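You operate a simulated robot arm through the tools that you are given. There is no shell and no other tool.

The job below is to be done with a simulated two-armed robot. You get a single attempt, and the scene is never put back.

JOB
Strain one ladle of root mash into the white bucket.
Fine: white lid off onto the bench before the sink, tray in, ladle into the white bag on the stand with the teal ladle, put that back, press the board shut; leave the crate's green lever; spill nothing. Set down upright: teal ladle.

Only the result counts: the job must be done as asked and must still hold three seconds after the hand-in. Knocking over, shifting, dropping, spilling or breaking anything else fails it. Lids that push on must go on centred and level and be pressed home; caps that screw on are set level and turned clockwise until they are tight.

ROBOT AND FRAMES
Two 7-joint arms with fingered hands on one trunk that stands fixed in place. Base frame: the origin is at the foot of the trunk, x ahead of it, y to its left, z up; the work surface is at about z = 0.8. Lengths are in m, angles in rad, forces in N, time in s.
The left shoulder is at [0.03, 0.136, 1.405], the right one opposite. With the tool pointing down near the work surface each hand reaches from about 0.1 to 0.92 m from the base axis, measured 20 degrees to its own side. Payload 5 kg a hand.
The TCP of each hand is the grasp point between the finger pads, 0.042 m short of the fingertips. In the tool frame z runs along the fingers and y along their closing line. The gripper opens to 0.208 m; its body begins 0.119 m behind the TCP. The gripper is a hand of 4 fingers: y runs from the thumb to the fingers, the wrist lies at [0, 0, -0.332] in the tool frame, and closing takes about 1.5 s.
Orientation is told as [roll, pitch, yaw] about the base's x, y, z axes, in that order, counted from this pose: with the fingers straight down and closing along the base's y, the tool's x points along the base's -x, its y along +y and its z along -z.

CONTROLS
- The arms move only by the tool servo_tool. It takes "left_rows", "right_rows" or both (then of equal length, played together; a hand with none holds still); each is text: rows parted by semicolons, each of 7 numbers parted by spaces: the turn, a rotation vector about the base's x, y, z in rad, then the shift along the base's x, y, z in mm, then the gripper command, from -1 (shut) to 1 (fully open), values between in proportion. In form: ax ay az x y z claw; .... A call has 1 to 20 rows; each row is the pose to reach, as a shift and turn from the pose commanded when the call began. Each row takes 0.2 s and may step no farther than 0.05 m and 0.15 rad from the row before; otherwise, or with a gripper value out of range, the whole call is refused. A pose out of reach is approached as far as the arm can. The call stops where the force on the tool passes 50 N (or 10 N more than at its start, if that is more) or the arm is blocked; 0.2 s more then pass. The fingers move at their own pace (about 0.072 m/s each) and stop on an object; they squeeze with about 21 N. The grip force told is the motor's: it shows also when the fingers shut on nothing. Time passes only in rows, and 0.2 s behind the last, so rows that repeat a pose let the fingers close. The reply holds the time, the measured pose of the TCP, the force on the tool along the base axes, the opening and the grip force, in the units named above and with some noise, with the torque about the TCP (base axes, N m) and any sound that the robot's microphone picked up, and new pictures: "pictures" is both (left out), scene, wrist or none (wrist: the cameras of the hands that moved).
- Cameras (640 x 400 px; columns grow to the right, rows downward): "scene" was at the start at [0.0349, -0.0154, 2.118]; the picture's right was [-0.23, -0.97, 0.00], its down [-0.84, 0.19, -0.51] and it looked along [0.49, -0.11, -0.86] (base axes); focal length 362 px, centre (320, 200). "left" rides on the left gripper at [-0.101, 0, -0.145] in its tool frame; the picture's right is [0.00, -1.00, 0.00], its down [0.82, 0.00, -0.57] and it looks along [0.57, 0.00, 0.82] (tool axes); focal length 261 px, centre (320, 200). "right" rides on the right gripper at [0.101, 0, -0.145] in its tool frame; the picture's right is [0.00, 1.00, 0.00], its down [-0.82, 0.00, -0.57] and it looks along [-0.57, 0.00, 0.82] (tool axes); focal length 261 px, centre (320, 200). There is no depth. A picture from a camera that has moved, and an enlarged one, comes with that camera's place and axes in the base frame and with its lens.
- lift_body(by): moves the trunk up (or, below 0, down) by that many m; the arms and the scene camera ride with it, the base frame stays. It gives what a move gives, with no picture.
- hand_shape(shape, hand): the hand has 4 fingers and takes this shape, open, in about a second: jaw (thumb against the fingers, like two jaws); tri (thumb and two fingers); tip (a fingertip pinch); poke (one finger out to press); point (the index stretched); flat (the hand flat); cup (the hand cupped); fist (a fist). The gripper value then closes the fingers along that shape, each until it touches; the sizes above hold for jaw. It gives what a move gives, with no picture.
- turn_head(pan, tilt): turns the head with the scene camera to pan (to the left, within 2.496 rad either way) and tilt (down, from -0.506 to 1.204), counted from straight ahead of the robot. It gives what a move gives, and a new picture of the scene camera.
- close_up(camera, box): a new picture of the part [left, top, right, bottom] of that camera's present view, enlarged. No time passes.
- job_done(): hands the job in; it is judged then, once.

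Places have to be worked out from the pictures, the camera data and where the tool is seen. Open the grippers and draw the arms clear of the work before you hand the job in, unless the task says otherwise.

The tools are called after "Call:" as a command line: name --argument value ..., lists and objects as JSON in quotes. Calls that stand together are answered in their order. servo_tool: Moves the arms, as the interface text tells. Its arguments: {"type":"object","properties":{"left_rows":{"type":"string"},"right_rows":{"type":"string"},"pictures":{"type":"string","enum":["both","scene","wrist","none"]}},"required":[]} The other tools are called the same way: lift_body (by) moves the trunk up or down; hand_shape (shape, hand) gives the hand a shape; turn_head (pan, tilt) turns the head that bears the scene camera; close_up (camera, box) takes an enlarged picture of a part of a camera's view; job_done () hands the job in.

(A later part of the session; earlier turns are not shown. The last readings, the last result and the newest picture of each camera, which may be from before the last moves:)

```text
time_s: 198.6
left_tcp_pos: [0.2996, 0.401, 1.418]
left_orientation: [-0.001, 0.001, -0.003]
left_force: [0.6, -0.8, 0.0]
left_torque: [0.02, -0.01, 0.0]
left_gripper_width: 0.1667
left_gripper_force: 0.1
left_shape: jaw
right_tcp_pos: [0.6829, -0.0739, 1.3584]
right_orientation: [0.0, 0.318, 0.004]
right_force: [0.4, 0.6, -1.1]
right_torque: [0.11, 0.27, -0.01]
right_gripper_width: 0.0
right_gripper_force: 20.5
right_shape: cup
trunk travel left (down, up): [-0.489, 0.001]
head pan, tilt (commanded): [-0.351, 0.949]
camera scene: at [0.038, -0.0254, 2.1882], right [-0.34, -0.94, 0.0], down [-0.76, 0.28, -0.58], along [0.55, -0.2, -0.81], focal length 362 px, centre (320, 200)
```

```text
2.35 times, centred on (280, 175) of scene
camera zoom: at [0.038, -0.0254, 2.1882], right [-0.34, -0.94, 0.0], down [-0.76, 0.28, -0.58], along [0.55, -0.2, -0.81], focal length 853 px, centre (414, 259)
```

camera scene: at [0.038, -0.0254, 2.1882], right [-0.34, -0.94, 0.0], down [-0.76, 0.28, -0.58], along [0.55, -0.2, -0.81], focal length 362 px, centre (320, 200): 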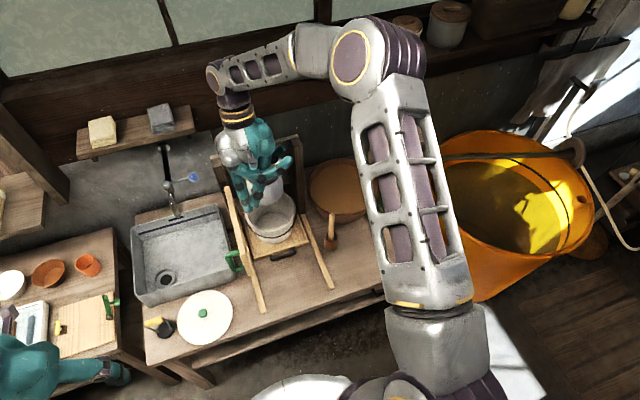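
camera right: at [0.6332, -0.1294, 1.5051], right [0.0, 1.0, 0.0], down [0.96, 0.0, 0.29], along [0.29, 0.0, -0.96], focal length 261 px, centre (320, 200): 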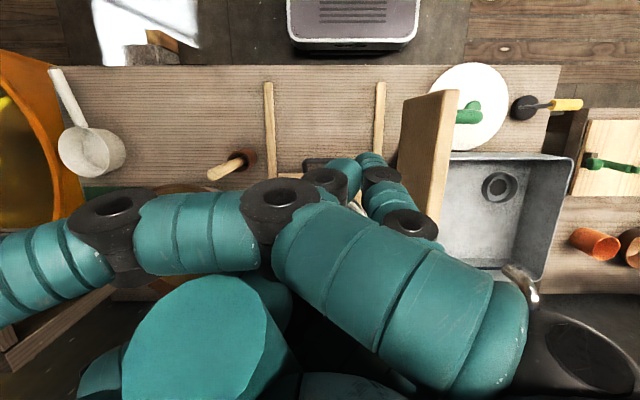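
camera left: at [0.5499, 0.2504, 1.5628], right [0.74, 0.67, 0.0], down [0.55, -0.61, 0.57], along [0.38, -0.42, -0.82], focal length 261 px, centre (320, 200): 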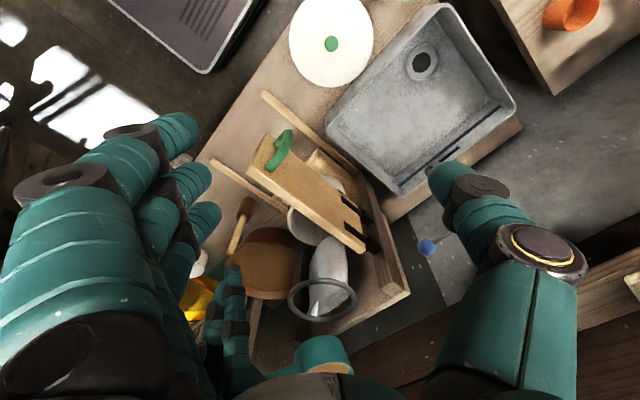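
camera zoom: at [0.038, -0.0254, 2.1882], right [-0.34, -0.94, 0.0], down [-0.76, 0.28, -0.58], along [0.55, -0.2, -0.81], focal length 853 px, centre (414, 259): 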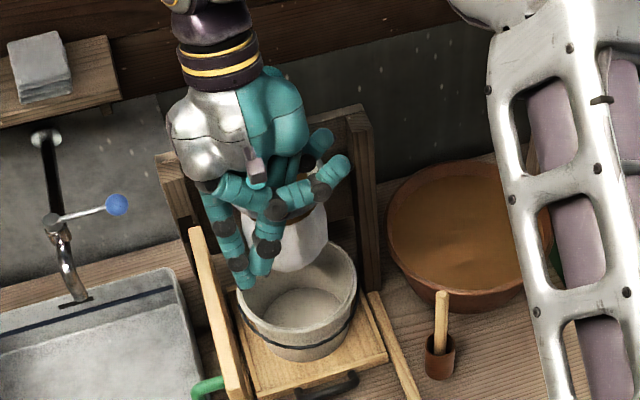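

No spills are visible around the stand. I carry the empty ladle back over the bench front at (0.40,-0.43).

Call:
servo_tool --right_rows "0 0 0 -15 -15 2 -1;0 0 0 -38 -42 0 -1;0 0 0 -62 -70 -5 -1;0 0 0 -86 -98 -15 -1;0 0 0 -110 -128 -28 -1;0 0 0 -134 -158 -45 -1;0 0 0 -158 -188 -65 -1;0 0 0 -182 -218 -85 -1;0 0 0 -206 -248 -108 -1;0 0 0 -230 -278 -132 -1;0 0 0 -254 -308 -156 -1;0 0 0 -276 -336 -180 -1;0 0 0 -290 -352 -200 -1;0 0 0 -296 -356 -215 -1;0 0 0 -296 -356 -215 -1" --pictures "both"

Call:
close_up --camera "scene" --box '[220, 100, 420, 260]'

```text
time_s: 201.8
left_tcp_pos: [0.2994, 0.4007, 1.4181]
left_orientation: [-0.002, -0.001, 0.001]
left_force: [-0.2, -0.8, 0.5]
left_torque: [-0.02, -0.04, -0.01]
left_gripper_width: 0.1666
left_gripper_force: 0.0
left_shape: jaw
right_tcp_pos: [0.3845, -0.4279, 1.1453]
right_orientation: [-0.003, 0.318, 0.003]
right_force: [-0.4, 0.6, -1.3]
right_torque: [0.1, 0.28, -0.01]
right_gripper_width: 0.0
right_gripper_force: 21.0
right_shape: cup
trunk travel left (down, up): [-0.489, 0.001]
head pan, tilt (commanded): [-0.351, 0.949]
camera scene: at [0.0371, -0.025, 2.1882], right [-0.34, -0.94, 0.0], down [-0.76, 0.28, -0.58], along [0.55, -0.2, -0.81], focal length 362 px, centre (320, 200)
camera right: at [0.3342, -0.4271, 1.3146], right [0.0, 1.0, 0.0], down [0.96, 0.0, 0.29], along [0.29, 0.0, -0.96], focal length 261 px, centre (320, 200)
```

scene: 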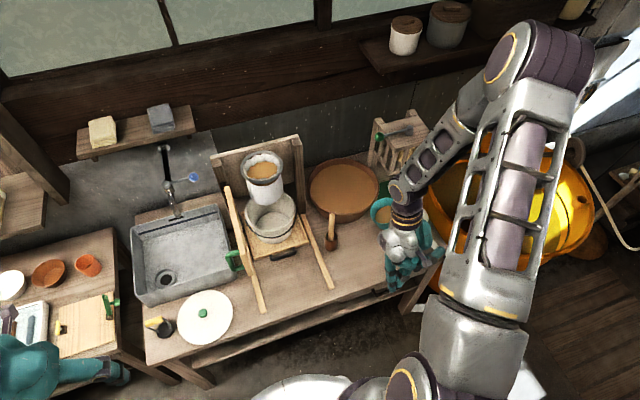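
right: 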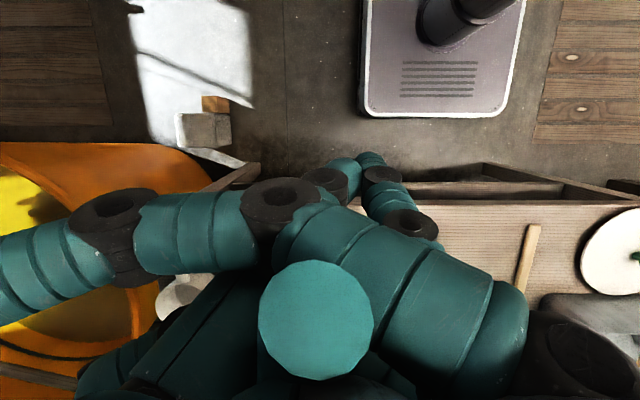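

```text
2.50 times, centred on (320, 180) of scene
camera zoom: at [0.0371, -0.025, 2.1882], right [-0.34, -0.94, 0.0], down [-0.76, 0.28, -0.58], along [0.55, -0.2, -0.81], focal length 906 px, centre (320, 250)
```

zoom: 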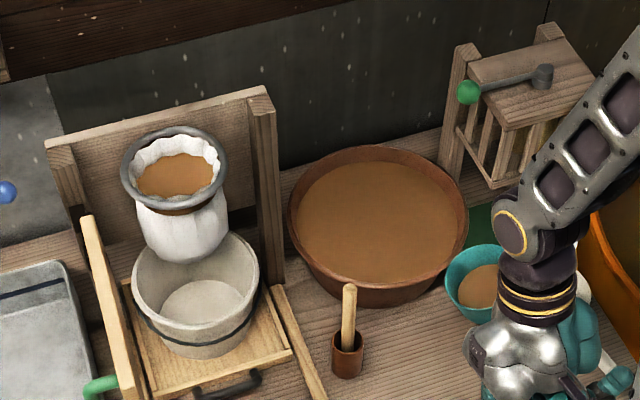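

The bag hangs full over the bucket, and the lever and tub are undisturbed. The ladle's inside still looks brown, so I zoom in to see what remains.

Call:
close_up --camera "scene" --box '[360, 190, 410, 230]'

Call:
close_up --camera "scene" --box '[240, 140, 310, 250]'

```text
10.00 times, centred on (385, 210) of scene
camera zoom: at [0.0371, -0.025, 2.1882], right [-0.34, -0.94, 0.0], down [-0.76, 0.28, -0.58], along [0.55, -0.2, -0.81], focal length 3625 px, centre (-330, 100)
```

zoom: 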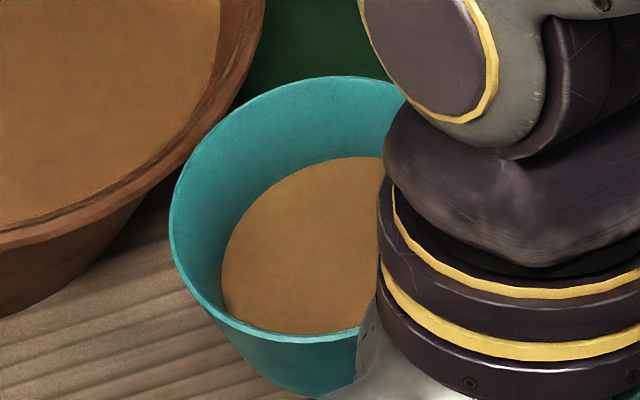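

```text
3.64 times, centred on (275, 195) of scene
camera zoom: at [0.0371, -0.025, 2.1882], right [-0.34, -0.94, 0.0], down [-0.76, 0.28, -0.58], along [0.55, -0.2, -0.81], focal length 1318 px, centre (484, 218)
```

zoom: 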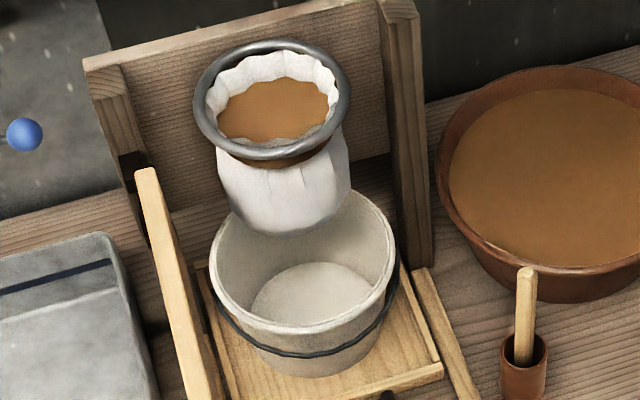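

Only a thin film remains in the ladle; the bag is full and the bucket waits beneath it. I lower the ladle toward the bench with its handle overhanging the edge, as before.

Call:
servo_tool --right_rows "0 0 0 0 0 -30 -1;0 0 0 0 0 -70 -1;0 0 0 0 0 -110 -1;0 0 0 0 0 -150 -1;0 0 0 0 0 -190 -1;0 0 0 0 0 -225 -1;0 0 0 0 0 -255 -1;0 0 0 0 0 -275 -1;0 0 0 0 0 -290 -1;0 0 0 0 0 -290 -1" --pictures "both"

Call:
close_up --camera "scene" --box '[340, 190, 440, 280]'

```text
time_s: 204.0
left_tcp_pos: [0.3006, 0.4019, 1.4184]
left_orientation: [0.0, 0.001, 0.0]
left_force: [0.2, -0.1, 0.9]
left_torque: [-0.02, 0.03, -0.02]
left_gripper_width: 0.1664
left_gripper_force: 0.0
left_shape: jaw
right_tcp_pos: [0.3873, -0.4281, 0.8543]
right_orientation: [-0.002, 0.319, 0.003]
right_force: [0.7, -0.3, -2.4]
right_torque: [0.06, 0.28, 0.05]
right_gripper_width: 0.0003
right_gripper_force: 20.9
right_shape: cup
trunk travel left (down, up): [-0.489, 0.001]
head pan, tilt (commanded): [-0.351, 0.949]
camera scene: at [0.0375, -0.0249, 2.1882], right [-0.34, -0.94, 0.0], down [-0.76, 0.28, -0.58], along [0.55, -0.2, -0.81], focal length 362 px, centre (320, 200)
camera right: at [0.3362, -0.4269, 1.0224], right [0.0, 1.0, 0.0], down [0.96, 0.0, 0.29], along [0.29, 0.0, -0.96], focal length 261 px, centre (320, 200)
```

scene: 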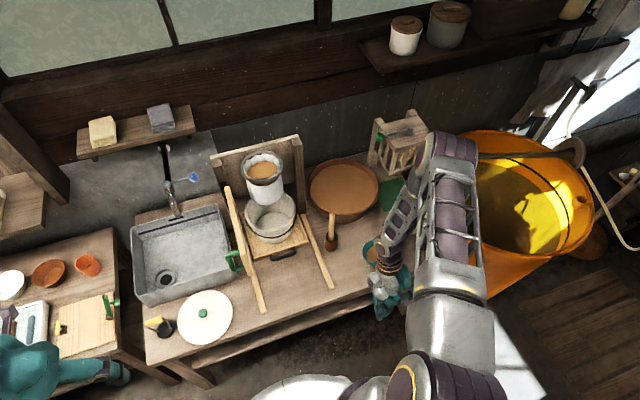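
right: 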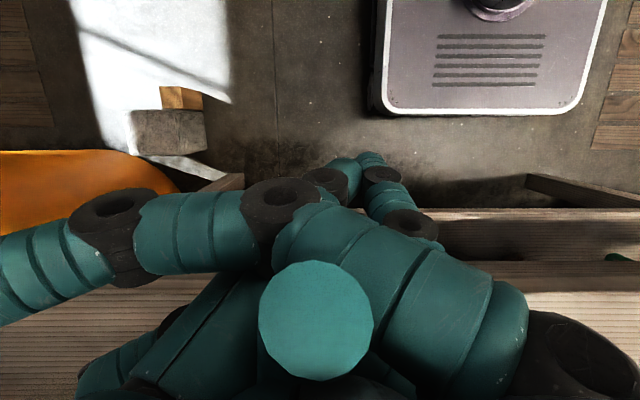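

```text
4.44 times, centred on (390, 235) of scene
camera zoom: at [0.0375, -0.0249, 2.1882], right [-0.34, -0.94, 0.0], down [-0.76, 0.28, -0.58], along [0.55, -0.2, -0.81], focal length 1611 px, centre (9, 44)
```

zoom: 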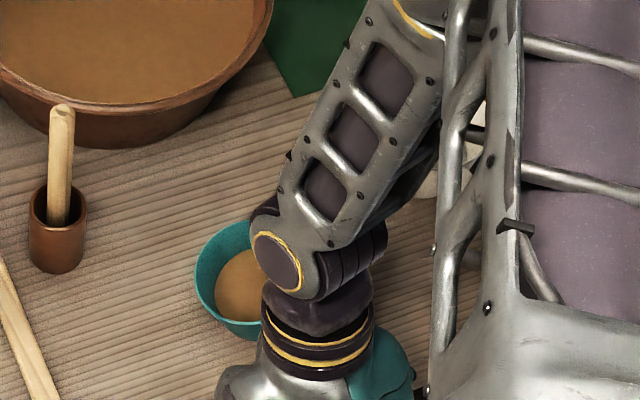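

The bowl hovers a few cm above the bench. I lower in small stages to find contact.

Call:
servo_tool --right_rows "0 0 0 0 0 -7 -1;0 0 0 0 0 -14 -1;0 0 0 0 0 -20 -1;0 0 0 0 0 -26 -1;0 0 0 0 0 -30 -1;0 0 0 0 0 -30 -1" --pictures "none"

Call:
close_up --camera "scene" --box '[350, 220, 400, 270]'

```text
time_s: 205.4
left_tcp_pos: [0.299, 0.4004, 1.4189]
left_orientation: [-0.001, 0.0, -0.001]
left_force: [0.2, 0.1, 0.4]
left_torque: [0.03, -0.03, 0.01]
left_gripper_width: 0.167
left_gripper_force: 0.1
left_shape: jaw
right_tcp_pos: [0.3876, -0.4278, 0.8228]
right_orientation: [0.001, 0.316, 0.003]
right_force: [-0.1, -0.1, -1.0]
right_torque: [0.07, 0.04, 0.01]
right_gripper_width: 0.0
right_gripper_force: 21.3
right_shape: cup
trunk travel left (down, up): [-0.489, 0.001]
head pan, tilt (commanded): [-0.351, 0.949]
```

```text
8.00 times, centred on (375, 245) of scene
camera zoom: at [0.0377, -0.0252, 2.1882], right [-0.34, -0.94, 0.0], down [-0.76, 0.28, -0.58], along [0.55, -0.2, -0.81], focal length 2900 px, centre (-120, -160)
```

zoom: 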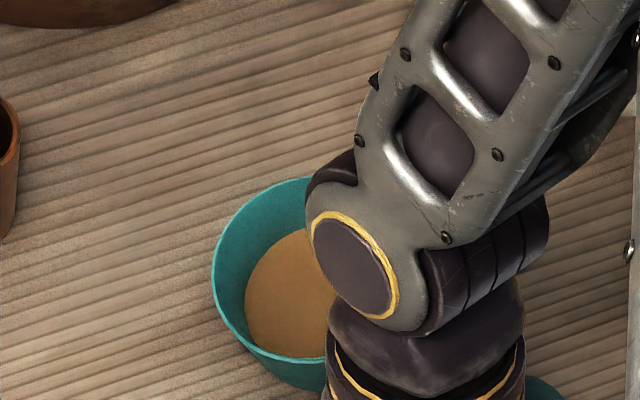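

Torque fell to 0.04 N·m, so the bowl is resting on the bench. I lower 3 mm more to seat it flat and re-read.

Call:
servo_tool --right_rows "0 0 0 0 0 -2 -1;0 0 0 0 0 -3 -1;0 0 0 0 0 -3 -1" --pictures "none"

```text
time_s: 206.2
left_tcp_pos: [0.2994, 0.4018, 1.4185]
left_orientation: [0.0, 0.0, -0.001]
left_force: [0.8, -1.2, 0.2]
left_torque: [-0.03, -0.02, 0.02]
left_gripper_width: 0.1665
left_gripper_force: 0.0
left_shape: jaw
right_tcp_pos: [0.3875, -0.4289, 0.8214]
right_orientation: [-0.003, 0.318, 0.002]
right_force: [-0.1, -0.6, -0.5]
right_torque: [0.05, 0.05, -0.01]
right_gripper_width: 0.0002
right_gripper_force: 20.6
right_shape: cup
trunk travel left (down, up): [-0.489, 0.001]
head pan, tilt (commanded): [-0.351, 0.949]
```

The ladle is seated with almost no residual force. I open the cup gradually to let go of the handle.

Call:
servo_tool --right_rows "0 0 0 0 0 0 -0.8;0 0 0 0 0 0 -0.6;0 0 0 0 0 0 -0.4;0 0 0 0 0 0 -0.2;0 0 0 0 0 0 0;0 0 0 0 0 0 0.3;0 0 0 0 0 0 0.6;0 0 0 0 0 0 1;0 0 0 0 0 0 1;0 0 0 0 0 0 1" --pictures "wrist"

Call:
close_up --camera "scene" --box '[340, 200, 430, 280]'

```text
time_s: 208.4
left_tcp_pos: [0.2992, 0.4012, 1.4187]
left_orientation: [0.0, -0.001, 0.0]
left_force: [0.1, -0.7, -0.2]
left_torque: [0.0, 0.02, 0.01]
left_gripper_width: 0.1668
left_gripper_force: 0.0
left_shape: jaw
right_tcp_pos: [0.3872, -0.4277, 0.8206]
right_orientation: [-0.002, 0.317, 0.004]
right_force: [0.6, 0.2, 0.4]
right_torque: [0.05, -0.01, 0.01]
right_gripper_width: 0.0598
right_gripper_force: 0.1
right_shape: cup
trunk travel left (down, up): [-0.489, 0.001]
head pan, tilt (commanded): [-0.351, 0.949]
camera right: at [0.336, -0.4269, 0.9901], right [0.0, 1.0, 0.0], down [0.96, 0.0, 0.29], along [0.29, 0.0, -0.96], focal length 261 px, centre (320, 200)
```

right: 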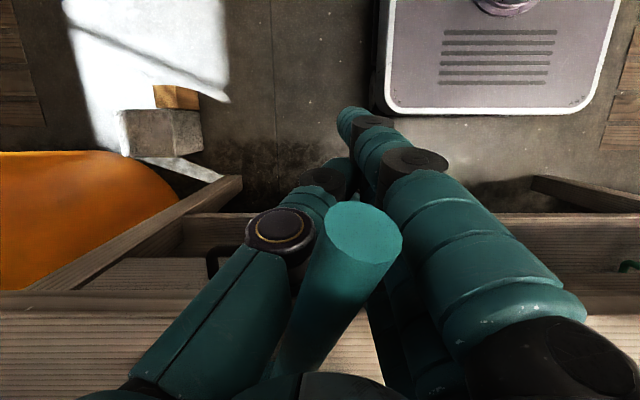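

```text
5.00 times, centred on (385, 240) of scene
camera zoom: at [0.0376, -0.0251, 2.1882], right [-0.34, -0.94, 0.0], down [-0.76, 0.28, -0.58], along [0.55, -0.2, -0.81], focal length 1812 px, centre (-5, 0)
```

zoom: 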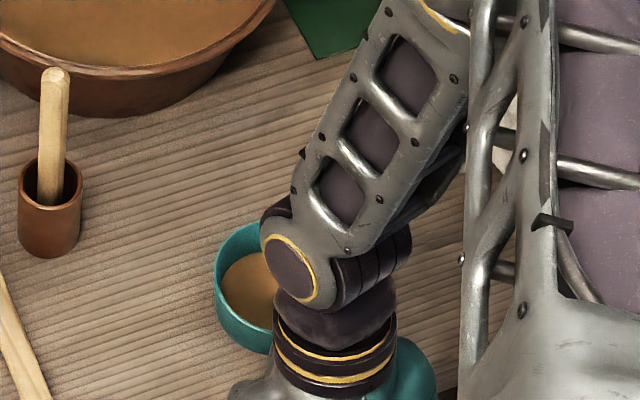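

The handle rests free between the fingers. I open to a wide jaw and lift the hand straight off.

Call:
hand_shape --hand "right" --shape "jaw"

Call:
close_up --camera "right" --box '[0, 0, 640, 400]'

```text
time_s: 209.3
left_tcp_pos: [0.2991, 0.3997, 1.4186]
left_orientation: [0.0, -0.001, -0.001]
left_force: [0.5, 0.1, 0.2]
left_torque: [-0.01, 0.02, 0.02]
left_gripper_width: 0.1666
left_gripper_force: 0.1
left_shape: jaw
right_tcp_pos: [0.3876, -0.4275, 0.8211]
right_orientation: [-0.001, 0.318, 0.003]
right_force: [0.6, 0.5, -0.7]
right_torque: [0.01, -0.02, -0.01]
right_gripper_width: 0.2077
right_gripper_force: 0.0
right_shape: jaw
trunk travel left (down, up): [-0.489, 0.001]
head pan, tilt (commanded): [-0.351, 0.949]
```

```text
1.00 times, centred on (320, 200) of right (not enlarged: the box is as wide or as high as the picture)
camera zoom: at [0.336, -0.427, 0.9901], right [0.0, 1.0, 0.0], down [0.96, 0.0, 0.29], along [0.29, 0.0, -0.96], focal length 261 px, centre (320, 200)
```

zoom: 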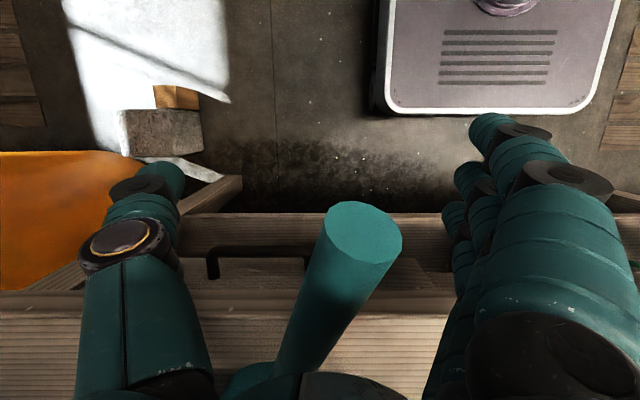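

The handle is clear of the open hand. I lift straight up and level the hand.

Call:
servo_tool --right_rows "0 0 0 0 0 25 1;0 0 0 0 0 60 1;0 0 0 0 0 100 1;0 -0.06 0 0 0 145 1;0 -0.14 0 0 0 190 1;0 -0.22 0 10 0 230 1;0 -0.30 0 20 0 265 1;0 -0.318 0 30 0 300 1;0 -0.318 0 30 0 300 1" --pictures "both"

Call:
close_up --camera "right" --box '[220, 20, 420, 220]'

```text
time_s: 211.3
left_tcp_pos: [0.3011, 0.4014, 1.4183]
left_orientation: [-0.002, 0.0, 0.0]
left_force: [1.0, -0.8, -0.7]
left_torque: [-0.01, 0.05, 0.0]
left_gripper_width: 0.1669
left_gripper_force: 0.0
left_shape: jaw
right_tcp_pos: [0.4192, -0.4264, 1.1209]
right_orientation: [-0.002, 0.001, 0.004]
right_force: [1.0, 0.1, 0.4]
right_torque: [0.0, 0.06, -0.03]
right_gripper_width: 0.2081
right_gripper_force: 0.0
right_shape: jaw
trunk travel left (down, up): [-0.489, 0.001]
head pan, tilt (commanded): [-0.351, 0.949]
camera scene: at [0.039, -0.0252, 2.1881], right [-0.34, -0.94, 0.0], down [-0.76, 0.28, -0.58], along [0.55, -0.2, -0.81], focal length 362 px, centre (320, 200)
camera right: at [0.317, -0.4261, 1.2666], right [0.0, 1.0, 0.0], down [0.82, 0.0, 0.57], along [0.57, 0.0, -0.82], focal length 261 px, centre (320, 200)
```

scene: 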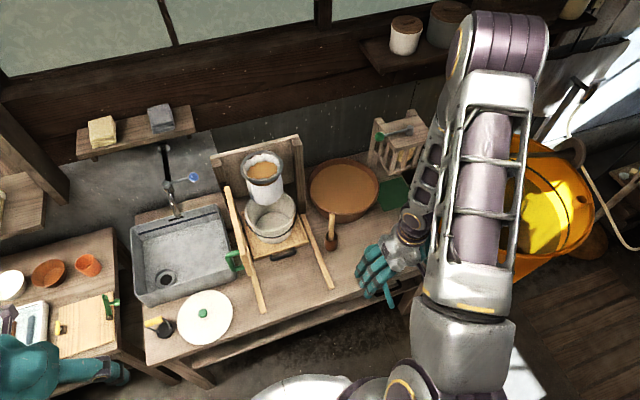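
right: 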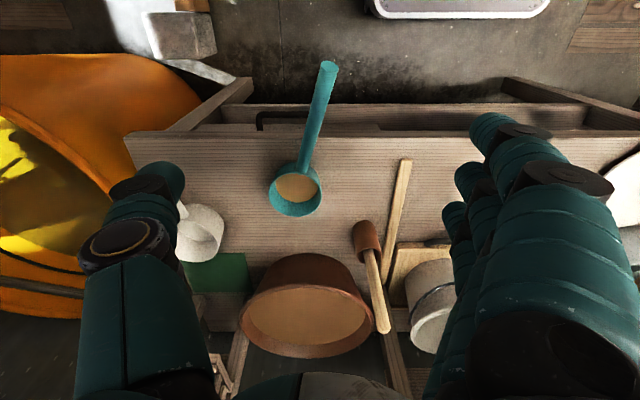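

```text
2.00 times, centred on (320, 120) of right
camera zoom: at [0.317, -0.4261, 1.2666], right [0.0, 1.0, 0.0], down [0.82, 0.0, 0.57], along [0.57, 0.0, -0.82], focal length 521 px, centre (320, 360)
```

zoom: 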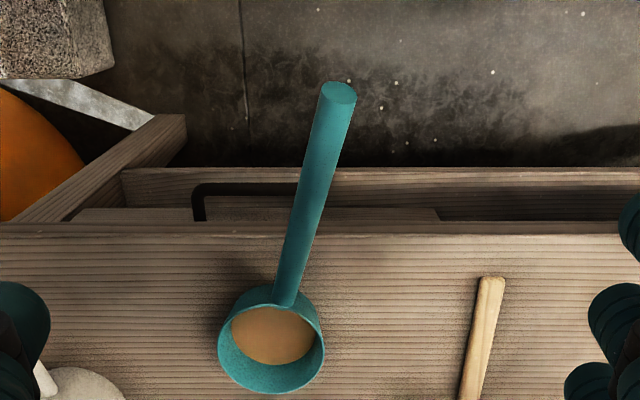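

The ladle stands upright with its handle toward me (az≈165°), bowl near (0.59,-0.466). I turn the hand to yaw -0.26 above the bowl, so that after gripping I can swing the handle back to its original -y direction.

Call:
servo_tool --right_rows "0 0 -0.05 30 -8 0 0.6;0 0 -0.10 65 -16 0 0.4;0 0 -0.15 100 -24 0 0.4;0 0 -0.20 135 -32 0 0.4;0 0 -0.26 160 -38 0 0.4;0 0 -0.26 168 -40 -20 0.4;0 0 -0.26 168 -40 -60 0.4;0 0 -0.26 168 -40 -60 0.4" --pictures "wrist"

Call:
close_up --camera "right" --box '[220, 20, 420, 220]'

```text
time_s: 213.1
left_tcp_pos: [0.2991, 0.4009, 1.4189]
left_orientation: [0.002, -0.001, 0.0]
left_force: [-0.2, -0.1, -0.3]
left_torque: [-0.02, -0.04, -0.03]
left_gripper_width: 0.1664
left_gripper_force: 0.0
left_shape: jaw
right_tcp_pos: [0.5851, -0.4698, 1.0593]
right_orientation: [-0.001, -0.001, -0.257]
right_force: [0.1, -0.2, 0.2]
right_torque: [-0.03, -0.06, 0.0]
right_gripper_width: 0.1459
right_gripper_force: 0.0
right_shape: jaw
trunk travel left (down, up): [-0.489, 0.001]
head pan, tilt (commanded): [-0.351, 0.949]
camera right: at [0.4867, -0.4423, 1.2046], right [0.26, 0.97, 0.0], down [0.79, -0.21, 0.57], along [0.55, -0.15, -0.82], focal length 261 px, centre (320, 200)
```

right: 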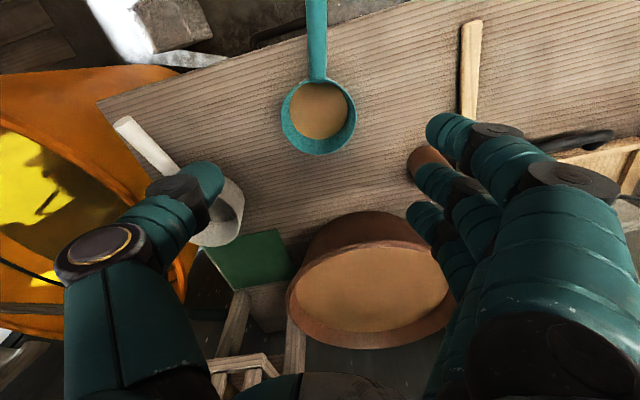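

```text
2.00 times, centred on (320, 120) of right
camera zoom: at [0.4867, -0.4423, 1.2046], right [0.26, 0.97, 0.0], down [0.79, -0.21, 0.57], along [0.55, -0.15, -0.82], focal length 521 px, centre (320, 360)
```

zoom: 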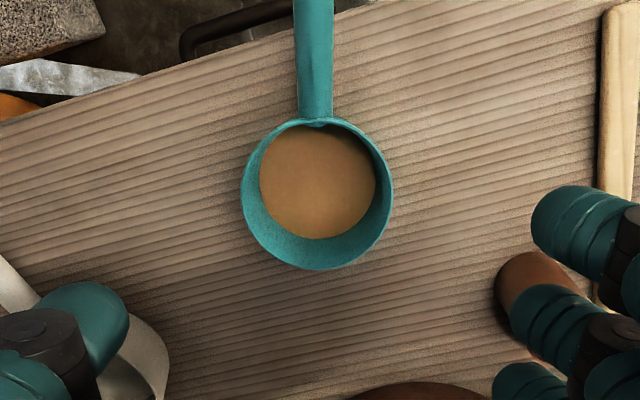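

The handle is exactly aligned and only a stain remains in the bowl. The bowl is at (0.590,-0.471), so I descend around it and close as before.

Call:
servo_tool --right_rows "0 0 0 2 0 -40 0.4;0 0 0 4 -1 -85 0.4;0 0 0 5 -1 -125 0.4;0 0 0 5 -1 -160 0.4;0 0 0 5 -1 -185 0.4;0 0 0 5 -1 -200 0.4;0 0 0 5 -1 -206 0.4;0 0 0 5 -1 -206 0.15;0 0 0 5 -1 -206 0;0 0 0 5 -1 -206 -0.3;0 0 0 5 -1 -206 -1;0 0 0 5 -1 -206 -1;0 0 0 5 -1 -206 -1" --pictures "wrist"

```text
time_s: 215.9
left_tcp_pos: [0.2998, 0.4, 1.4195]
left_orientation: [0.0, 0.001, 0.0]
left_force: [0.2, -0.7, -0.1]
left_torque: [0.02, 0.02, 0.03]
left_gripper_width: 0.1668
left_gripper_force: 0.0
left_shape: jaw
right_tcp_pos: [0.5886, -0.4676, 0.8536]
right_orientation: [-0.003, 0.001, -0.256]
right_force: [0.3, 0.1, -0.7]
right_torque: [0.0, 0.01, -0.01]
right_gripper_width: 0.0792
right_gripper_force: 21.4
right_shape: jaw
trunk travel left (down, up): [-0.489, 0.001]
head pan, tilt (commanded): [-0.351, 0.949]
camera right: at [0.4912, -0.4421, 0.9998], right [0.26, 0.97, 0.0], down [0.79, -0.21, 0.57], along [0.55, -0.15, -0.82], focal length 261 px, centre (320, 200)
```

right: 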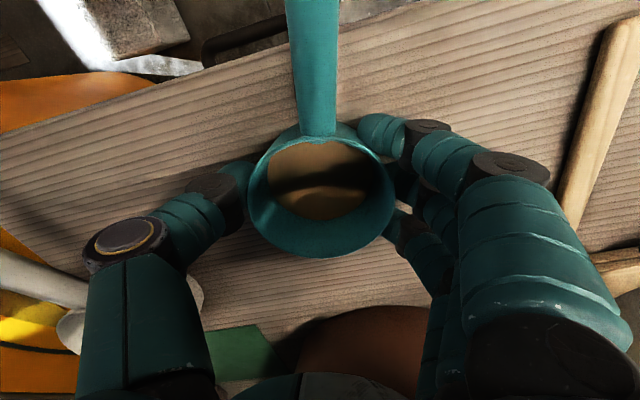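

The bowl is firmly gripped again. I lift it 12 cm, swing the handle round to -y (yaw +1.571), and bring the bowl over its original place at (0.602,-0.421).

Call:
servo_tool --right_rows "0 0 0 0 0 10 -1;0 0 0 0 0 30 -1;0 0 0 0 0 60 -1;0 0 0 0 0 95 -1;0 0 0 0 0 120 -1;0 0 0.14 2 4 130 -1;0 0 0.28 4 8 130 -1;0 0 0.42 6 12 130 -1;0 0 0.56 8 16 130 -1;0 0 0.70 10 20 130 -1;0 0 0.84 11 24 130 -1;0 0 0.98 12 28 130 -1;0 0 1.12 13 32 130 -1;0 0 1.26 13 36 130 -1;0 0 1.40 13 40 130 -1;0 0 1.54 13 44 130 -1;0 0 1.68 13 46 130 -1;0 0 1.80 13 47 130 -1;0 0 1.827 13 47 130 -1;0 0 1.827 13 47 130 -1" --pictures "both"

```text
time_s: 220.1
left_tcp_pos: [0.3006, 0.4003, 1.4184]
left_orientation: [-0.001, 0.0, 0.0]
left_force: [0.0, 0.7, 0.9]
left_torque: [0.0, -0.01, 0.0]
left_gripper_width: 0.1666
left_gripper_force: 0.0
left_shape: jaw
right_tcp_pos: [0.6027, -0.4211, 0.9852]
right_orientation: [0.0, 0.0, 1.569]
right_force: [-0.9, 0.6, -1.4]
right_torque: [0.06, 0.02, -0.01]
right_gripper_width: 0.0789
right_gripper_force: 21.2
right_shape: jaw
trunk travel left (down, up): [-0.489, 0.001]
head pan, tilt (commanded): [-0.351, 0.949]
camera scene: at [0.0378, -0.0252, 2.1882], right [-0.34, -0.94, 0.0], down [-0.76, 0.28, -0.58], along [0.55, -0.2, -0.81], focal length 362 px, centre (320, 200)
camera right: at [0.602, -0.5225, 1.1306], right [-1.0, 0.0, 0.0], down [0.0, 0.82, 0.57], along [0.0, 0.57, -0.82], focal length 261 px, centre (320, 200)
```

scene: 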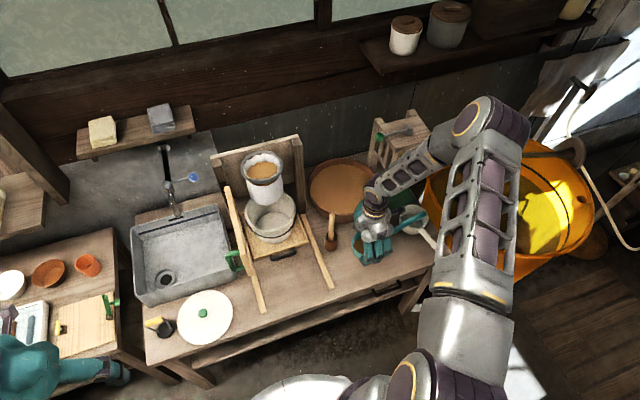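
right: 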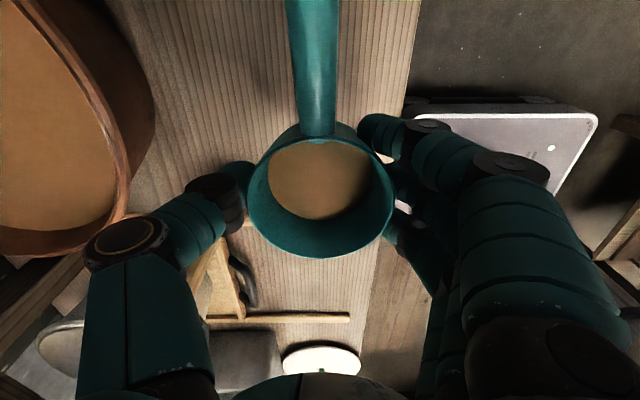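

The ladle is over its original spot with the handle toward -y. I lower it to the bench.

Call:
servo_tool --right_rows "0 0 0 -1 0 -30 -1;0 0 0 -1 0 -60 -1;0 0 0 -1 0 -90 -1;0 0 0 -1 0 -110 -1;0 0 0 -1 0 -121 -1;0 0 0 -1 0 -127 -1;0 0 0 -1 0 -131 -1;0 0 0 -1 0 -133 -1;0 0 0 -1 0 -133 -1" --pictures "wrist"

Call:
close_up --camera "scene" --box '[340, 180, 450, 280]'

```text
time_s: 222.1
left_tcp_pos: [0.3, 0.401, 1.418]
left_orientation: [0.0, 0.001, 0.001]
left_force: [0.1, 0.7, -1.0]
left_torque: [0.03, 0.0, -0.04]
left_gripper_width: 0.1669
left_gripper_force: 0.0
left_shape: jaw
right_tcp_pos: [0.6012, -0.4205, 0.8524]
right_orientation: [-0.004, -0.001, 1.571]
right_force: [-2.3, 0.9, 19.8]
right_torque: [0.02, 0.2, 0.01]
right_gripper_width: 0.0788
right_gripper_force: 21.4
right_shape: jaw
trunk travel left (down, up): [-0.489, 0.001]
head pan, tilt (commanded): [-0.351, 0.949]
camera right: at [0.6004, -0.5216, 0.9983], right [-1.0, 0.01, 0.0], down [0.0, 0.82, 0.57], along [0.01, 0.57, -0.82], focal length 261 px, centre (320, 200)
```

right: 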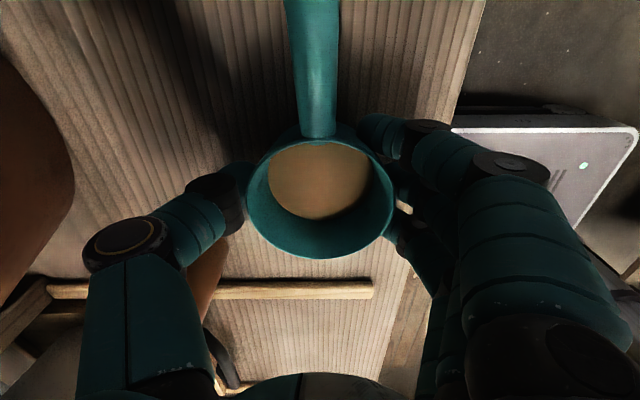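

```text
4.00 times, centred on (395, 230) of scene
camera zoom: at [0.036, -0.0239, 2.1884], right [-0.34, -0.94, 0.0], down [-0.76, 0.28, -0.58], along [0.55, -0.2, -0.81], focal length 1450 px, centre (20, 80)
```

zoom: 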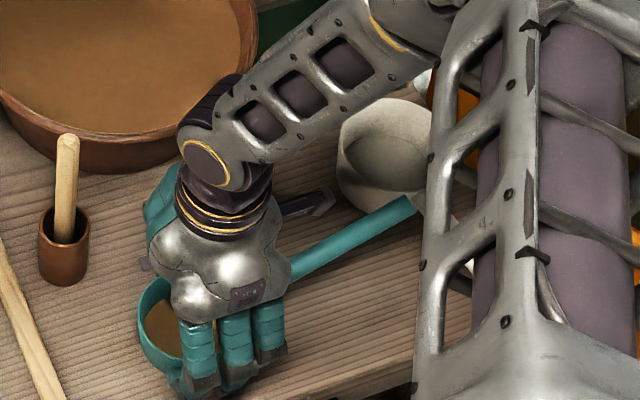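

Solid contact (≈20 N). I ease up 1 mm, open, and lift away, leaving the ladle upright in its original place.

Call:
servo_tool --right_rows "0 0 0 0 0 1 -0.5;0 0 0 0 0 1 0;0 0 0 0 0 1 0.2;0 0 0 0 0 1 0.4;0 0 0 0 0 1 0.4;0 0 0 0 0 1 0.4;0 0 0 0 0 25 0.4;0 0 0 0 0 60 0.4;0 0 0 0 0 105 0.4;0 0 0 0 0 150 0.4;0 0 0 0 0 195 0.4;0 0 0 0 0 240 0.4;0 0 0 0 0 280 0.4;0 0 0 0 0 280 0.4" --pictures "both"

Call:
close_up --camera "scene" --box '[340, 180, 450, 280]'

```text
time_s: 225.1
left_tcp_pos: [0.3007, 0.3994, 1.419]
left_orientation: [0.0, -0.002, 0.001]
left_force: [-0.5, 0.4, 0.7]
left_torque: [0.04, 0.04, -0.01]
left_gripper_width: 0.1666
left_gripper_force: 0.1
left_shape: jaw
right_tcp_pos: [0.6031, -0.4217, 1.1326]
right_orientation: [-0.001, -0.001, 1.571]
right_force: [0.7, 0.1, -0.5]
right_torque: [0.04, 0.03, -0.04]
right_gripper_width: 0.1453
right_gripper_force: 0.1
right_shape: jaw
trunk travel left (down, up): [-0.489, 0.001]
head pan, tilt (commanded): [-0.351, 0.949]
camera scene: at [0.0389, -0.0255, 2.1881], right [-0.34, -0.94, 0.0], down [-0.76, 0.28, -0.58], along [0.55, -0.2, -0.81], focal length 362 px, centre (320, 200)
camera right: at [0.6017, -0.5233, 1.2778], right [-1.0, 0.01, 0.0], down [0.0, 0.82, 0.57], along [0.0, 0.57, -0.82], focal length 261 px, centre (320, 200)
```

scene: 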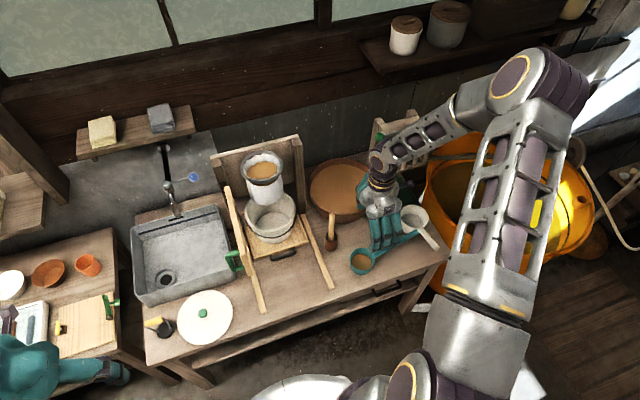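
right: 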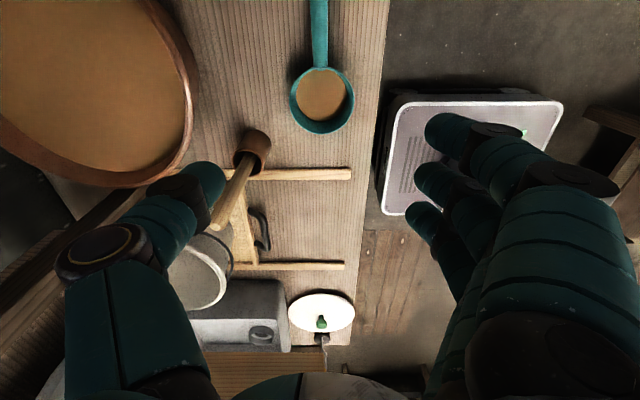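

```text
4.00 times, centred on (395, 230) of scene
camera zoom: at [0.0389, -0.0255, 2.1881], right [-0.34, -0.94, 0.0], down [-0.76, 0.28, -0.58], along [0.55, -0.2, -0.81], focal length 1450 px, centre (20, 80)
```

zoom: 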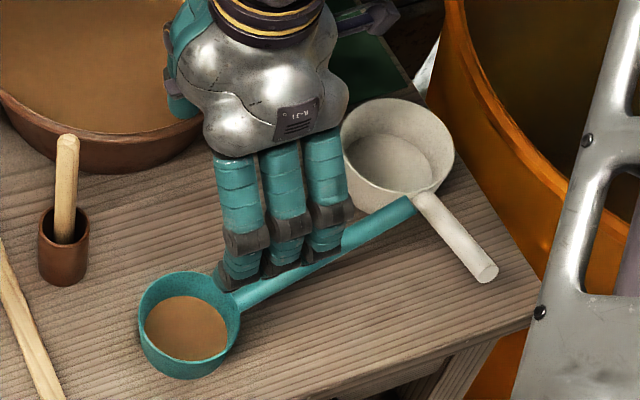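

The teal ladle is back upright in its place, white ladle untouched. Next is the press board: I retract the right hand and bring the left, jaw closed, to a forward-pointing pose to push the board with its fingertips.

Call:
servo_tool --right_rows "0 0 0 -15 -5 10 0.4;0 0 0 -35 -12 25 0.4;0 0 0 -58 -20 40 0.4;0 0 0 -82 -28 55 0.4;0 0 0 -106 -36 70 0.4;0 0 0 -130 -44 85 0.4;0 0 0 -154 -52 100 0.4;0 0 0 -178 -60 110 0.4;0 0 0 -195 -68 115 0.4;0 0 0 -200 -75 118 0.4;0 0 0 -200 -75 118 0.4" --left_rows "0 -0.12 0 15 0 -5 -1;0 -0.24 0 38 0 -15 -1;0 -0.37 0 62 0 -30 -1;0 -0.50 0 88 0 -48 -1;0 -0.63 0 114 0 -68 -1;0 -0.77 0 140 0 -90 -1;0 -0.91 0 166 0 -112 -1;0 -1.05 0 192 0 -134 -1;0 -1.19 0 216 0 -156 -1;0 -1.309 0 240 0 -178 -1;0 -1.309 0 250 0 -195 -1" --pictures "both"

```text
time_s: 227.5
left_tcp_pos: [0.5499, 0.4021, 1.2234]
left_orientation: [0.003, -1.308, -0.002]
left_force: [0.5, 1.7, 0.3]
left_torque: [0.01, 0.07, -0.19]
left_gripper_width: 0.0
left_gripper_force: 21.2
left_shape: jaw
left hand out of reach, approached as far as the arm can: row 1, 2, 3, 4, 5, 6, 7, 8
right_tcp_pos: [0.4003, -0.4964, 1.2489]
right_orientation: [-0.003, 0.0, 1.57]
right_force: [1.5, 0.1, -0.7]
right_torque: [-0.02, 0.07, -0.01]
right_gripper_width: 0.1453
right_gripper_force: 0.1
right_shape: jaw
trunk travel left (down, up): [-0.489, 0.001]
head pan, tilt (commanded): [-0.351, 0.949]
camera scene: at [0.0387, -0.0252, 2.1879], right [-0.34, -0.94, 0.0], down [-0.76, 0.28, -0.58], along [0.55, -0.2, -0.81], focal length 362 px, centre (320, 200)
camera right: at [0.4005, -0.5969, 1.3948], right [-1.0, 0.0, 0.0], down [0.0, 0.82, 0.57], along [0.0, 0.57, -0.82], focal length 261 px, centre (320, 200)
camera left: at [0.4354, 0.4027, 1.3583], right [0.0, -1.0, 0.0], down [-0.76, 0.0, -0.65], along [0.65, 0.0, -0.76], focal length 261 px, centre (320, 200)
```

scene: 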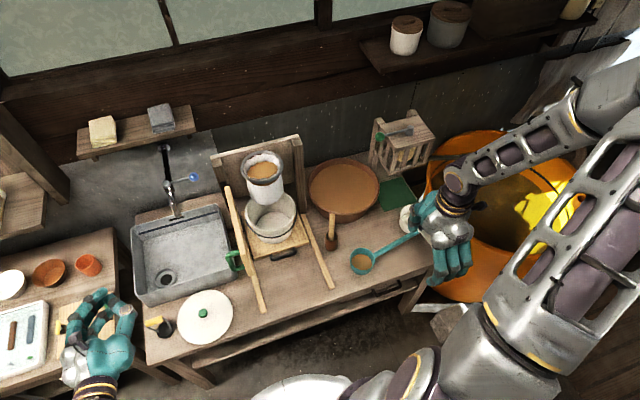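
right: 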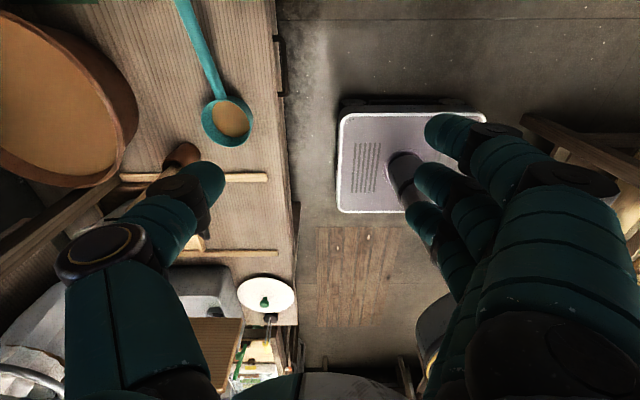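
left: 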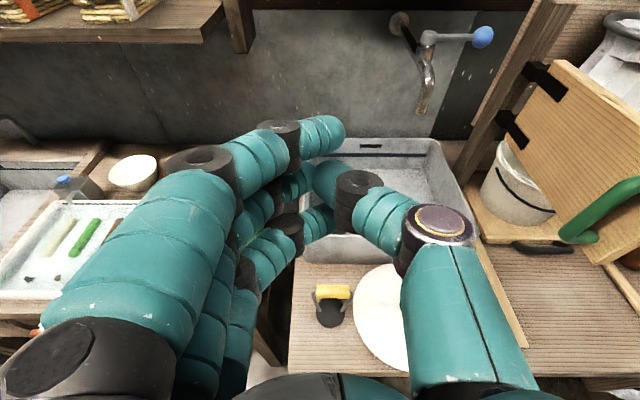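

The left hand reached its forward-pointing pose, and its camera clearly shows the board with the green handle at about (0.62,0.07,1.11). I make a fist for a broad contact, yaw it to point diagonally at the handle, and move the right hand further aside.

Call:
hand_shape --hand "left" --shape "fist"

Call:
servo_tool --left_rows "0 0 -0.13 0 -25 -8 -1;0 0 -0.26 0 -55 -17 -1;0 0 -0.39 2 -90 -30 -1;0 0 -0.52 4 -125 -44 -1;0 0 -0.65 7 -160 -58 -1;0 0 -0.785 10 -195 -72 -1;0 0 -0.785 12 -225 -84 -1;0 0 -0.785 14 -250 -92 -1;0 0 -0.785 15 -265 -95 -1;0 0 -0.785 15 -265 -95 -1" --right_rows "0 0 0 -5 -15 0 0.4;0 0 0 -10 -30 0 0.4;0 0 0 -15 -45 0 0.4;0 0 0 -20 -60 0 0.4;0 0 0 -25 -75 0 0.4;0 0 0 -30 -85 0 0.4;0 0 0 -35 -95 0 0.4;0 0 0 -40 -100 0 0.4;0 0 0 -40 -100 0 0.4;0 0 0 -40 -100 0 0.4" --pictures "both"

Call:
close_up --camera "scene" --box '[180, 150, 320, 280]'

```text
time_s: 228.4
left_tcp_pos: [0.5475, 0.4026, 1.2228]
left_orientation: [0.007, -1.309, -0.005]
left_force: [0.2, 1.3, -0.4]
left_torque: [0.02, 0.0, -0.04]
left_gripper_width: 0.0001
left_gripper_force: 0.0
left_shape: fist
right_tcp_pos: [0.401, -0.4964, 1.2491]
right_orientation: [-0.004, -0.002, 1.571]
right_force: [0.0, 0.5, -0.2]
right_torque: [-0.04, 0.0, 0.02]
right_gripper_width: 0.1451
right_gripper_force: 0.1
right_shape: jaw
trunk travel left (down, up): [-0.489, 0.001]
head pan, tilt (commanded): [-0.351, 0.949]
```

```text
time_s: 230.6
left_tcp_pos: [0.5622, 0.1353, 1.1306]
left_orientation: [0.001, -1.309, -0.786]
left_force: [-0.4, -0.7, -0.4]
left_torque: [-0.01, -0.02, 0.02]
left_gripper_width: 0.0
left_gripper_force: 0.1
left_shape: fist
right_tcp_pos: [0.3609, -0.5963, 1.2503]
right_orientation: [-0.001, 0.001, 1.57]
right_force: [-0.4, -0.9, 0.9]
right_torque: [0.02, -0.09, -0.01]
right_gripper_width: 0.1455
right_gripper_force: 0.0
right_shape: jaw
trunk travel left (down, up): [-0.489, 0.001]
head pan, tilt (commanded): [-0.351, 0.949]
camera scene: at [0.0362, -0.0253, 2.1882], right [-0.34, -0.94, 0.0], down [-0.76, 0.28, -0.58], along [0.55, -0.2, -0.81], focal length 362 px, centre (320, 200)
camera right: at [0.3597, -0.6972, 1.3958], right [-1.0, 0.01, 0.0], down [0.0, 0.82, 0.57], along [0.01, 0.57, -0.82], focal length 261 px, centre (320, 200)
camera left: at [0.4829, 0.2166, 1.2646], right [-0.71, -0.71, 0.0], down [-0.54, 0.54, -0.64], along [0.45, -0.46, -0.76], focal length 261 px, centre (320, 200)
```

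scene: 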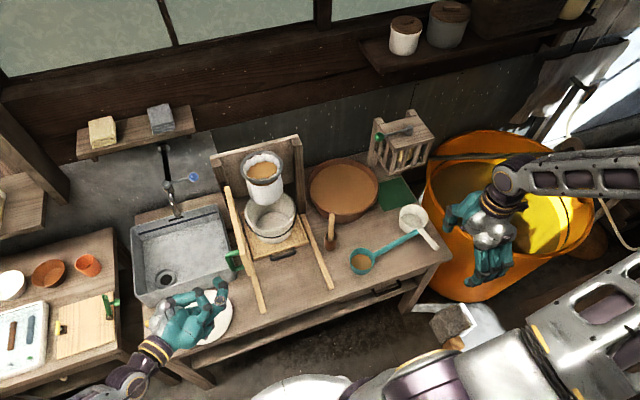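
right: 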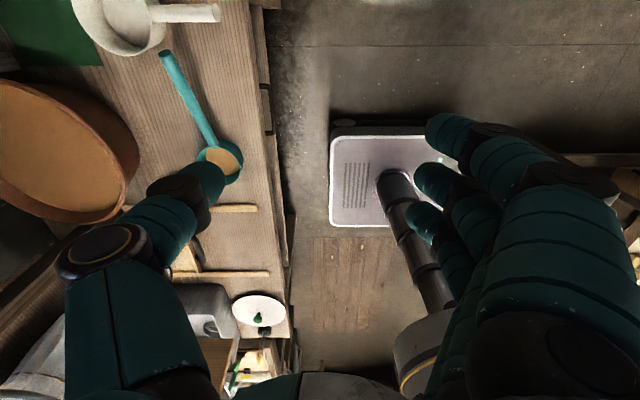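
left: 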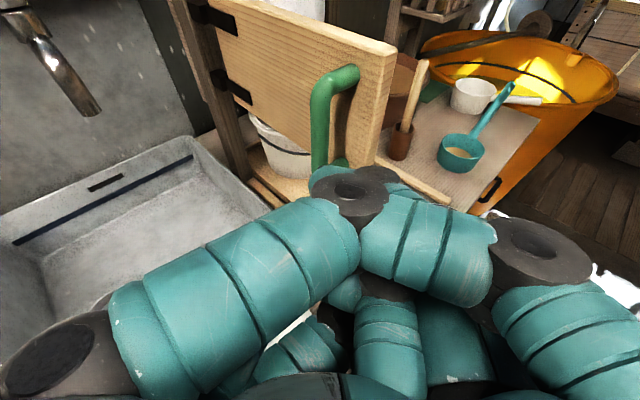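

```text
3.08 times, centred on (250, 215) of scene
camera zoom: at [0.0362, -0.0253, 2.1882], right [-0.34, -0.94, 0.0], down [-0.76, 0.28, -0.58], along [0.55, -0.2, -0.81], focal length 1115 px, centre (535, 154)
```

zoom: 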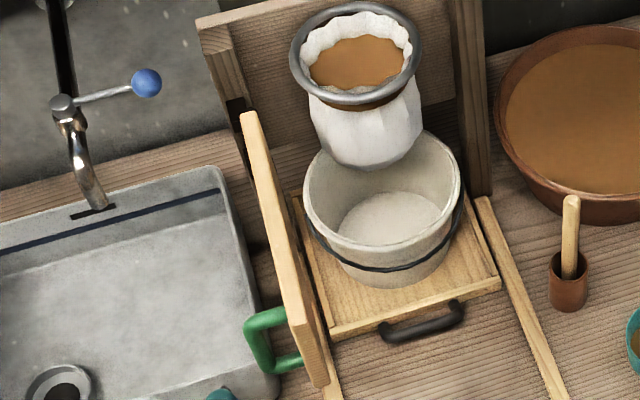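

The left camera shows the fist right in front of the handle. I push it gently toward -y for the first 15° of swing.

Call:
servo_tool --left_rows "0 0 0 12 -14 -4 -1;0 0 0 25 -28 -8 -1;0 0 0 37 -42 -10 -1;0 0 0 36 -58 -11 -1;0 0 0 34 -75 -12 -1;0 0 0 33 -92 -12 -1;0 0 0 32 -110 -12 -1" --pictures "both"

Call:
close_up --camera "scene" --box '[180, 130, 320, 280]'

```text
time_s: 232.2
left_tcp_pos: [0.6098, 0.0489, 1.1609]
left_orientation: [-0.001, -1.303, -0.781]
left_force: [0.3, 1.2, 0.2]
left_torque: [-0.05, -0.03, -0.02]
left_gripper_width: 0.0
left_gripper_force: 0.0
left_shape: fist
left hand out of reach, approached as far as the arm can: row 1, 2, 3, 4, 5, 6, 7
right_tcp_pos: [0.3628, -0.5961, 1.2497]
right_orientation: [-0.003, -0.003, 1.569]
right_force: [0.6, -0.2, -0.4]
right_torque: [0.05, 0.07, 0.03]
right_gripper_width: 0.145
right_gripper_force: 0.1
right_shape: jaw
trunk travel left (down, up): [-0.489, 0.001]
head pan, tilt (commanded): [-0.351, 0.949]
camera scene: at [0.0378, -0.0264, 2.1882], right [-0.34, -0.94, 0.0], down [-0.76, 0.28, -0.58], along [0.55, -0.2, -0.81], focal length 362 px, centre (320, 200)
camera left: at [0.5304, 0.1302, 1.2962], right [-0.71, -0.71, 0.01], down [-0.55, 0.54, -0.64], along [0.45, -0.46, -0.77], focal length 261 px, centre (320, 200)
```

scene: 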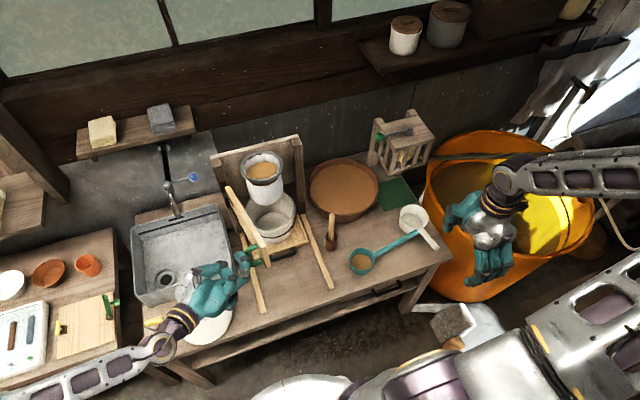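
left: 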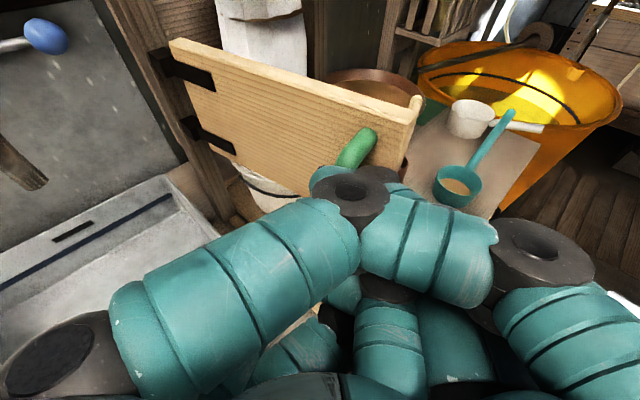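

```text
2.67 times, centred on (250, 205) of scene
camera zoom: at [0.0378, -0.0264, 2.1882], right [-0.34, -0.94, 0.0], down [-0.76, 0.28, -0.58], along [0.55, -0.2, -0.81], focal length 967 px, centre (507, 187)
```

zoom: 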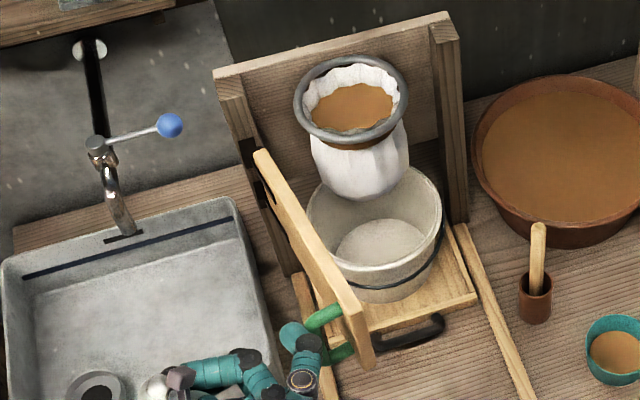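

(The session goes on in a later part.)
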